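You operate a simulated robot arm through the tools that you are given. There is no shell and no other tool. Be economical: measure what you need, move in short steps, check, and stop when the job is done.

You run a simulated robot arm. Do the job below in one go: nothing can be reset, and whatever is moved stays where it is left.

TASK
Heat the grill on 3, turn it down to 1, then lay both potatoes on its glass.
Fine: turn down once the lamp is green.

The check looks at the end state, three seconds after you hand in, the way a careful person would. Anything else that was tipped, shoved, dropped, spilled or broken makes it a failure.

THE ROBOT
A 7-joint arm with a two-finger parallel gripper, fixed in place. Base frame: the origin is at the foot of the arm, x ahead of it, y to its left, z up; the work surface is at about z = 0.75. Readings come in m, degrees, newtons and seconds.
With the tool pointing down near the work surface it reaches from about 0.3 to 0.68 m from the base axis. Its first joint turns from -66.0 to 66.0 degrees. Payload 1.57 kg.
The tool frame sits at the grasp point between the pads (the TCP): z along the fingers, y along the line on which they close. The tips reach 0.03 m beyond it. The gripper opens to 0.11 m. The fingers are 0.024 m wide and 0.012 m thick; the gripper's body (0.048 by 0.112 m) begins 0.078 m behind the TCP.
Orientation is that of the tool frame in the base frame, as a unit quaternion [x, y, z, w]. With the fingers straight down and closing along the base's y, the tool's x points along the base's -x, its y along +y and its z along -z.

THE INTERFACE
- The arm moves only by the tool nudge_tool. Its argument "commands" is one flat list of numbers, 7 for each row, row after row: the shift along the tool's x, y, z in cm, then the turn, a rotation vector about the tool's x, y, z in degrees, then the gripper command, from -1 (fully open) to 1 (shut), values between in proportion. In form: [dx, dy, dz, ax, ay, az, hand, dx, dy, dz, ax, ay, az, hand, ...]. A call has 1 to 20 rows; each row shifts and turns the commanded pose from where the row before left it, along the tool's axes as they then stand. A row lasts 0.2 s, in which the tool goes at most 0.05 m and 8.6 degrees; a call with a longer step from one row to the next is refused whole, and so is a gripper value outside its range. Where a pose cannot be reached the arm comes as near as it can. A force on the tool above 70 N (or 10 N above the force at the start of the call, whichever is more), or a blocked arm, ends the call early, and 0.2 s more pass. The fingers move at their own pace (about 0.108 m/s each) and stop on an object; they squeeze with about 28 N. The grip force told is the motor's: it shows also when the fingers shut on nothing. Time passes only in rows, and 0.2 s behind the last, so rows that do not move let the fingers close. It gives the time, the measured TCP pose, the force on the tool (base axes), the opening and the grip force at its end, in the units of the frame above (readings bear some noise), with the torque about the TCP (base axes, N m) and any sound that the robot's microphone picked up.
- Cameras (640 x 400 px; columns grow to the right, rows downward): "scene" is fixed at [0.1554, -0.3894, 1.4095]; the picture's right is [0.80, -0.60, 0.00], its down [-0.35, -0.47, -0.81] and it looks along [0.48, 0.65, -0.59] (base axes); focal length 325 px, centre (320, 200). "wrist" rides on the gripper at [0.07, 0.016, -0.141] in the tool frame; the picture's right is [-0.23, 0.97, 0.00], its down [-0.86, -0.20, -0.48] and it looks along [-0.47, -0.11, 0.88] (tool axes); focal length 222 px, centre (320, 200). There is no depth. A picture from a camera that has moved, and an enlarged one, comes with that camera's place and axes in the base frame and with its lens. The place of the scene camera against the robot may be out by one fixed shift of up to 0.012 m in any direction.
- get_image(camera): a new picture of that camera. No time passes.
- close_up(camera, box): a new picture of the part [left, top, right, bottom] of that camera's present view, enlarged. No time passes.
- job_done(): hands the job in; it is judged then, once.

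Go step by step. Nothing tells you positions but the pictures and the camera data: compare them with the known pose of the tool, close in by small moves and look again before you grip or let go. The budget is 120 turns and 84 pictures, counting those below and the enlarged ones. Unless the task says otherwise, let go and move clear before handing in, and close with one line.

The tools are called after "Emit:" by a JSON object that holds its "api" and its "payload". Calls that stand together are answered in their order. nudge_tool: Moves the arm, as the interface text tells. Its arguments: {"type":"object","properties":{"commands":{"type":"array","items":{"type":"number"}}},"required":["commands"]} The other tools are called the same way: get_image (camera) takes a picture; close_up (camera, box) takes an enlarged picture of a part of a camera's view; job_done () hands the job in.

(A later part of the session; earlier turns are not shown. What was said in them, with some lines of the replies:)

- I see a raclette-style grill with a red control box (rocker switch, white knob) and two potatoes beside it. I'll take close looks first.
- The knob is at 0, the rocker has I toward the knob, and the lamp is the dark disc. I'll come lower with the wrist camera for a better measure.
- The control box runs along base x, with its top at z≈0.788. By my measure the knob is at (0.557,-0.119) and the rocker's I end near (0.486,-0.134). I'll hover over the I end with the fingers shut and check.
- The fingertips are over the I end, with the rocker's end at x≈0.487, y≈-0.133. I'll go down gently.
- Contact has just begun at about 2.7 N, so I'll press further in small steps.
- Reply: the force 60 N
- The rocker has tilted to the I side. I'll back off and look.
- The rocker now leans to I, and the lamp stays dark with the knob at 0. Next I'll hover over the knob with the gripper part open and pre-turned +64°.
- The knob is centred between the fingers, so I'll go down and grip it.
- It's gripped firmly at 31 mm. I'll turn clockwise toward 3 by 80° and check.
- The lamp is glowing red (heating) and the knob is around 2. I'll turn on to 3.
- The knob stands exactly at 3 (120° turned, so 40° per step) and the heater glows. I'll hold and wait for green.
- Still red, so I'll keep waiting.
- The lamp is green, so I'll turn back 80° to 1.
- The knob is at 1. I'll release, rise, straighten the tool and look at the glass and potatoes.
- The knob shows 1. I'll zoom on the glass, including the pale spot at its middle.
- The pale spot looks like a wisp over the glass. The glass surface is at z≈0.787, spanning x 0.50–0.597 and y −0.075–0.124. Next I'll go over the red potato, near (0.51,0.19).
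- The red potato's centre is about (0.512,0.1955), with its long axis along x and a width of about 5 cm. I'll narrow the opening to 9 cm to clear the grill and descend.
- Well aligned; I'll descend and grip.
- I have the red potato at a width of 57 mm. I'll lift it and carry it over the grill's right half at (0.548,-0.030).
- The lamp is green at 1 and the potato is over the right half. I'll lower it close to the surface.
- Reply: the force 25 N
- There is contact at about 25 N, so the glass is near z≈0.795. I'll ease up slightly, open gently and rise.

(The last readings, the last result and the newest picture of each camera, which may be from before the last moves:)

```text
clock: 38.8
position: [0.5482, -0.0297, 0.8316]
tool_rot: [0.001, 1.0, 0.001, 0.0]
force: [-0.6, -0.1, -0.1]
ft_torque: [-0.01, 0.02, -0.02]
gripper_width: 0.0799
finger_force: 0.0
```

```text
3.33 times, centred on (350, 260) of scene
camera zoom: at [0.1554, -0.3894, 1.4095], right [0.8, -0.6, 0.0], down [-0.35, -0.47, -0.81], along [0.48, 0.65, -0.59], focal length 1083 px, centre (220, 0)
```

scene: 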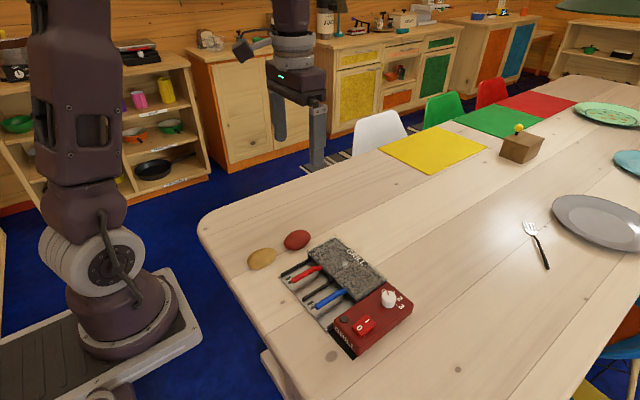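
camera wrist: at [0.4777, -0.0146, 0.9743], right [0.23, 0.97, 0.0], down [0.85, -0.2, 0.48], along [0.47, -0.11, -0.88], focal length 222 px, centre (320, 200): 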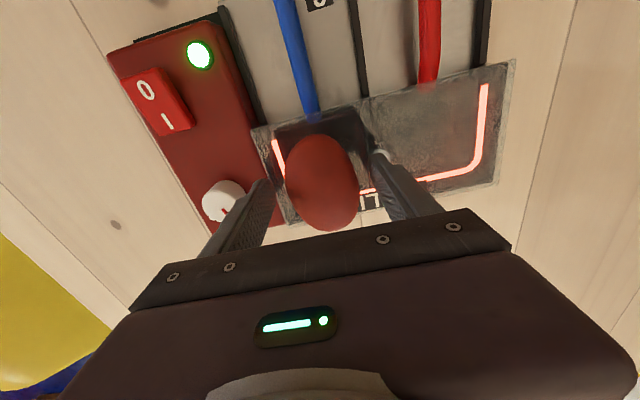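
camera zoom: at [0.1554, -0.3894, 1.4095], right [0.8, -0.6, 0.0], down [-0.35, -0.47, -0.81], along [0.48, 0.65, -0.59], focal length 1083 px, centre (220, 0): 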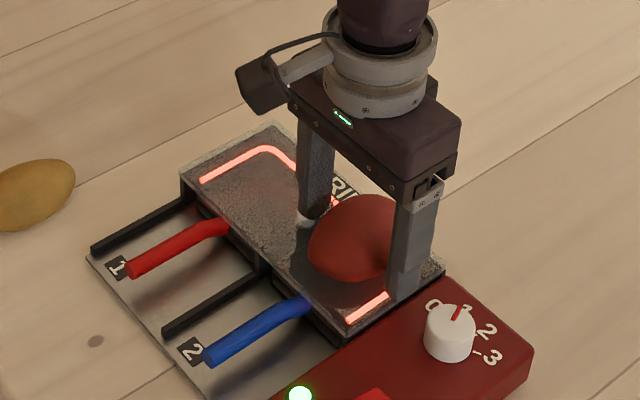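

The potato rests by itself. I'll rise and go over the yellow potato, near (0.40,0.195).

Emit:
{"api": "nudge_tool", "payload": {"commands": [0, 0, -1.5, 0, 0, 0, -0.45, 0, 0, -2.5, 0, 0, 0, -0.45, 0, 0, -3, 0, 0, 0, -0.45, 0, 0, -3, 0, 0, 0, -0.7, 1.47, 2.25, 0, 0, 0, 0, -0.7, 1.47, 2.25, 0, 0, 0, 0, -0.7, 1.47, 2.25, 0, 0, 0, 0, -0.7, 1.47, 2.25, 0, 0, 0, 0, -0.7, 1.47, 2.25, 0, 0, 0, 0, -0.7, 1.47, 2.25, 0, 0, 0, 0, -0.7, 1.47, 2.25, 0, 0, 0, 0, -0.7, 1.47, 2.25, 0, 0, 0, 0, -0.7, 1.47, 2.25, 0, 0, 0, 0, -0.7, 1.47, 2.25, 0, 0, 0, 0, -0.7, 0, 0, 0, 0, 0, 0, -0.7]}}

Emit:
{"api": "get_image", "payload": {"camera": "wrist"}}

Emit:
{"api": "close_up", "payload": {"camera": "scene", "box": [230, 190, 430, 350]}}

```text
clock: 42.0
position: [0.4007, 0.1942, 0.9344]
tool_rot: [0.0, 1.0, 0.0, 0.0]
force: [0.6, 0.0, -0.1]
ft_torque: [0.03, -0.02, -0.01]
gripper_width: 0.0936
finger_force: 0.0
```

```text
41 pictures are left
camera wrist: at [0.33, 0.2109, 1.0747], right [0.23, 0.97, 0.0], down [0.85, -0.2, 0.48], along [0.47, -0.11, -0.88], focal length 222 px, centre (320, 200)
```

wrist: 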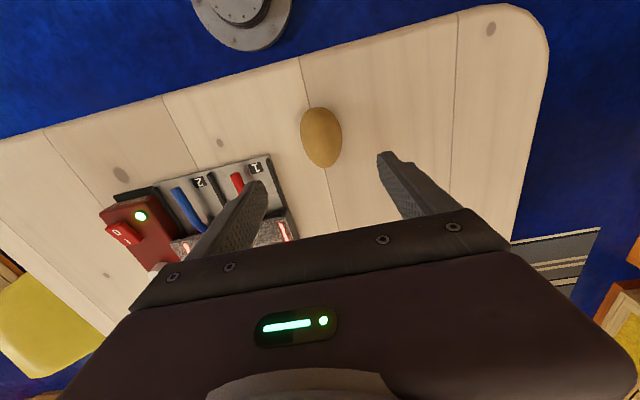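

```text
2.50 times, centred on (330, 270) of scene
camera zoom: at [0.1554, -0.3894, 1.4095], right [0.8, -0.6, 0.0], down [-0.35, -0.47, -0.81], along [0.48, 0.65, -0.59], focal length 812 px, centre (295, 25)
```

zoom: 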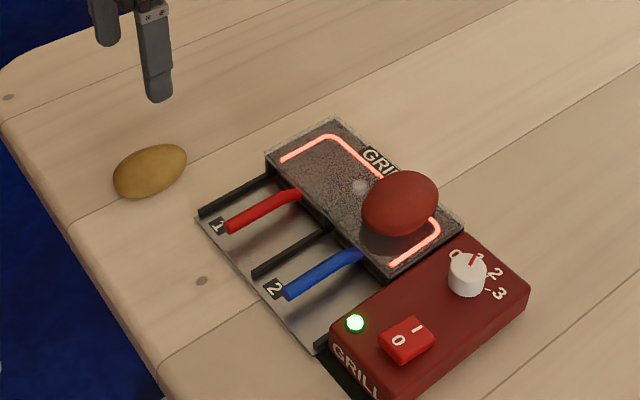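

The red potato lies well on the glass. The yellow one is at about (0.398,0.196), also aligned with x, so I'll descend and grip.

Emit:
{"api": "nudge_tool", "payload": {"commands": [0.27, 0.15, 2.5, 0, 0, 0, -0.7, 0, 0, 2.5, 0, 0, 0, -0.7, 0, 0, 2.5, 0, 0, 0, -0.7, 0, 0, 2, 0, 0, 0, -0.7, 0, 0, 0, 0, 0, 0, -0.7]}}

Emit:
{"api": "get_image", "payload": {"camera": "wrist"}}

```text
clock: 43.2
position: [0.3981, 0.1953, 0.8373]
tool_rot: [0.0, 1.0, 0.0, 0.0]
force: [-0.1, -0.3, 0.5]
ft_torque: [-0.02, -0.03, 0.0]
gripper_width: 0.0932
finger_force: 0.1
```

```text
39 pictures are left
camera wrist: at [0.328, 0.2117, 0.9794], right [0.23, 0.97, 0.0], down [0.86, -0.2, 0.48], along [0.47, -0.11, -0.88], focal length 222 px, centre (320, 200)
```

wrist: 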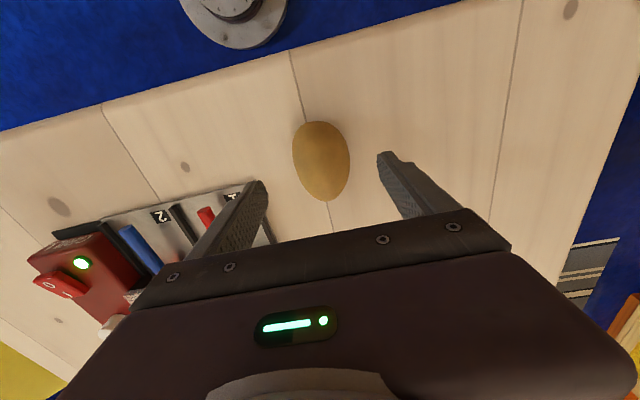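

Emit:
{"api": "nudge_tool", "payload": {"commands": [0.1, 0.05, 2.0, 0, 0, 0, -0.7, 0, 0, 2.0, 0, 0, 0, -0.7, 0, 0, 1.2, 0, 0, 0, -0.7, 0, 0, 0, 0, 0, 0, -0.3, 0, 0, 0, 0, 0, 0, 0.1, 0, 0, 0, 0, 0, 0, 0.6, 0, 0, 0, 0, 0, 0, 0.8]}}

```text
clock: 44.8
position: [0.3978, 0.1981, 0.7865]
tool_rot: [-0.001, 1.0, 0.0, 0.001]
force: [0.0, -0.4, 0.2]
ft_torque: [-0.02, 0.02, -0.01]
gripper_width: 0.0567
finger_force: 27.8
```

I have the yellow potato. I'll lift it and carry it to the left half at (0.548,0.076).

Emit:
{"api": "nudge_tool", "payload": {"commands": [0, 0, -1.5, 0, 0, 0, 0.8, 0, 0, -2.5, 0, 0, 0, 0.8, 0, 0, -2.5, 0, 0, 0, 0.8, 0, 0, -2.5, 0, 0, 0, 0.8, 0, 0, -2, 0, 0, 0, 0.8, -1.875, -1.525, 0, 0, 0, 0, 0.8, -1.875, -1.525, 0, 0, 0, 0, 0.8, -1.875, -1.525, 0, 0, 0, 0, 0.8, -1.875, -1.525, 0, 0, 0, 0, 0.8, -1.875, -1.525, 0, 0, 0, 0, 0.8, -1.875, -1.525, 0, 0, 0, 0, 0.8, -1.875, -1.525, 0, 0, 0, 0, 0.8, -1.875, -1.525, 0, 0, 0, 0, 0.8, 0, 0, 0, 0, 0, 0, 0.8]}}

Emit:
{"api": "get_image", "payload": {"camera": "wrist"}}

Emit:
{"api": "close_up", "payload": {"camera": "scene", "box": [280, 200, 420, 320]}}

```text
clock: 47.8
position: [0.5482, 0.0757, 0.8964]
tool_rot: [-0.001, 1.0, 0.0, 0.0]
force: [-1.0, -0.3, 0.3]
ft_torque: [-0.01, -0.02, 0.0]
gripper_width: 0.057
finger_force: 27.9
```

```text
38 pictures are left
camera wrist: at [0.4775, 0.0914, 1.0373], right [0.23, 0.97, 0.0], down [0.86, -0.2, 0.48], along [0.47, -0.11, -0.88], focal length 222 px, centre (320, 200)
```

wrist: 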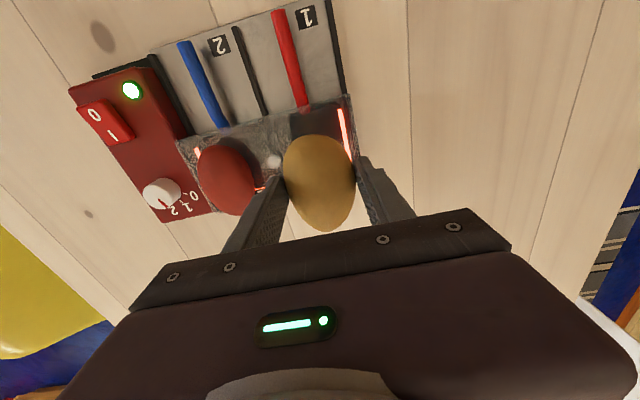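

```text
3.33 times, centred on (350, 260) of scene
camera zoom: at [0.1554, -0.3894, 1.4095], right [0.8, -0.6, 0.0], down [-0.35, -0.47, -0.81], along [0.48, 0.65, -0.59], focal length 1083 px, centre (220, 0)
```

zoom: 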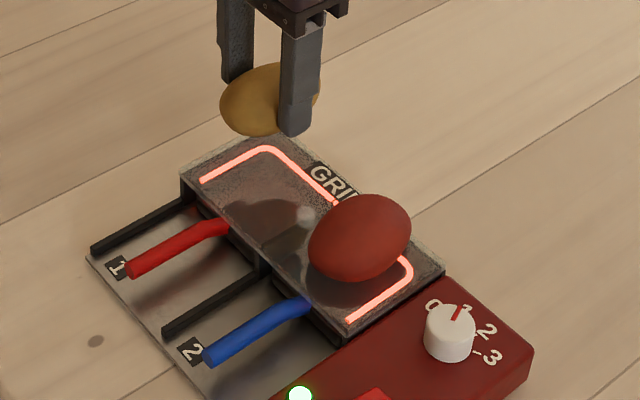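

There's clear room beside the red potato. I'll lower to just about contact.

Emit:
{"api": "nudge_tool", "payload": {"commands": [0, 0, 2.5, 0, 0, 0, 0.8, 0, 0, 2.0, 0, 0, 0, 0.8, 0, 0, 1.5, 0, 0, 0, 0.8, 0, 0, 0.2, 0, 0, 0, 0.8, 0, 0, 0.1, 0, 0, 0, 0.8]}}

Emit:
{"api": "close_up", "payload": {"camera": "scene", "box": [280, 200, 420, 320]}}

```text
clock: 49.0
position: [0.5487, 0.0758, 0.8332]
tool_rot: [0.0, 1.0, 0.001, 0.001]
force: [-5.0, 0.3, 25.0]
ft_torque: [0.01, 0.12, -0.03]
gripper_width: 0.0568
finger_force: 28.0
```

```text
3.33 times, centred on (350, 260) of scene
camera zoom: at [0.1548, -0.3895, 1.4096], right [0.8, -0.6, 0.0], down [-0.35, -0.47, -0.81], along [0.48, 0.65, -0.59], focal length 1083 px, centre (220, 0)
```

zoom: 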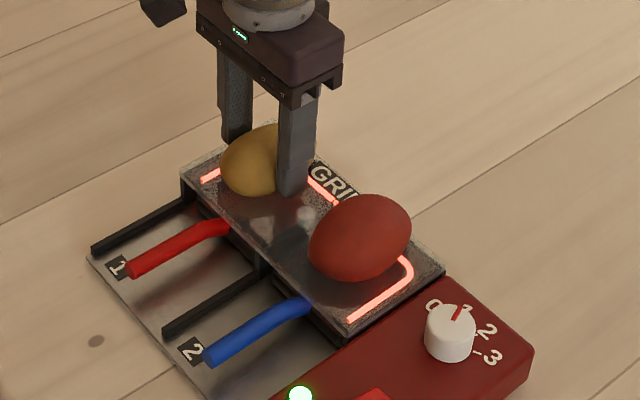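

It is in contact. I'll ease off, open gently and rise.

Emit:
{"api": "nudge_tool", "payload": {"commands": [0, 0, -0.2, 0, 0, 0, 0.8, 0, 0, -0.05, 0, 0, 0, 0.3, 0, 0, 0, 0, 0, 0, -0.1, 0, 0, 0, 0, 0, 0, -0.3, 0, 0, 0, 0, 0, 0, -0.42, 0, 0, 0, 0, 0, 0, -0.42, 0, 0, -1.5, 0, 0, 0, -0.42, 0, 0, -2.5, 0, 0, 0, -0.42, 0, 0, -3, 0, 0, 0, -0.42, 0, 0, -4, 0, 0, 0, -0.42, 2, 1, -4, 0, 0, 0, -0.42, 3, 2, -2, 0, 0, 0, -0.42, 3, 2, 0, 0, 0, 0, -0.42, 0, 0, 0, 0, 0, 0, -0.42]}}

Emit:
{"api": "close_up", "payload": {"camera": "scene", "box": [230, 190, 430, 350]}}

Emit:
{"api": "get_image", "payload": {"camera": "wrist"}}

Emit:
{"api": "get_image", "payload": {"camera": "scene"}}

```text
clock: 52.0
position: [0.4672, 0.1239, 1.0037]
tool_rot: [0.0, 1.0, 0.0, 0.0]
force: [0.1, 0.5, 0.5]
ft_torque: [-0.01, 0.0, 0.01]
gripper_width: 0.0782
finger_force: 0.1
```

```text
2.50 times, centred on (330, 270) of scene
camera zoom: at [0.1554, -0.3894, 1.4095], right [0.8, -0.6, 0.0], down [-0.35, -0.47, -0.81], along [0.48, 0.65, -0.59], focal length 812 px, centre (295, 25)
```

zoom: 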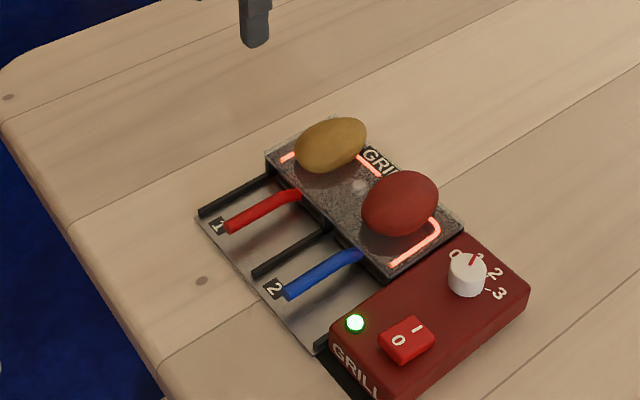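

```text
34 pictures are left
camera wrist: at [0.3963, 0.1406, 1.1468], right [0.23, 0.97, 0.0], down [0.85, -0.2, 0.48], along [0.47, -0.11, -0.88], focal length 222 px, centre (320, 200)
```

wrist: 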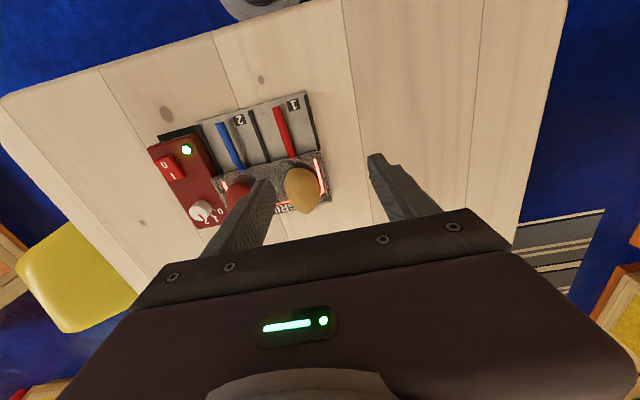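

```text
33 pictures are left
```

scene: 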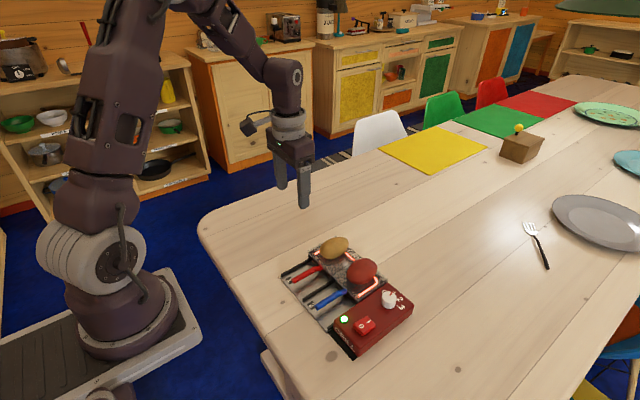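

Both potatoes rest on the glass, the knob is at 1, the switch is on, the lamp is green and the arm is clear. I'm handing in.

Emit:
{"api": "job_done", "payload": {}}

```text
The job is handed in.
```

I heated the grill on 3 until the lamp went green and turned it down to 1. Both potatoes now lie on its glass, and nothing else was disturbed.
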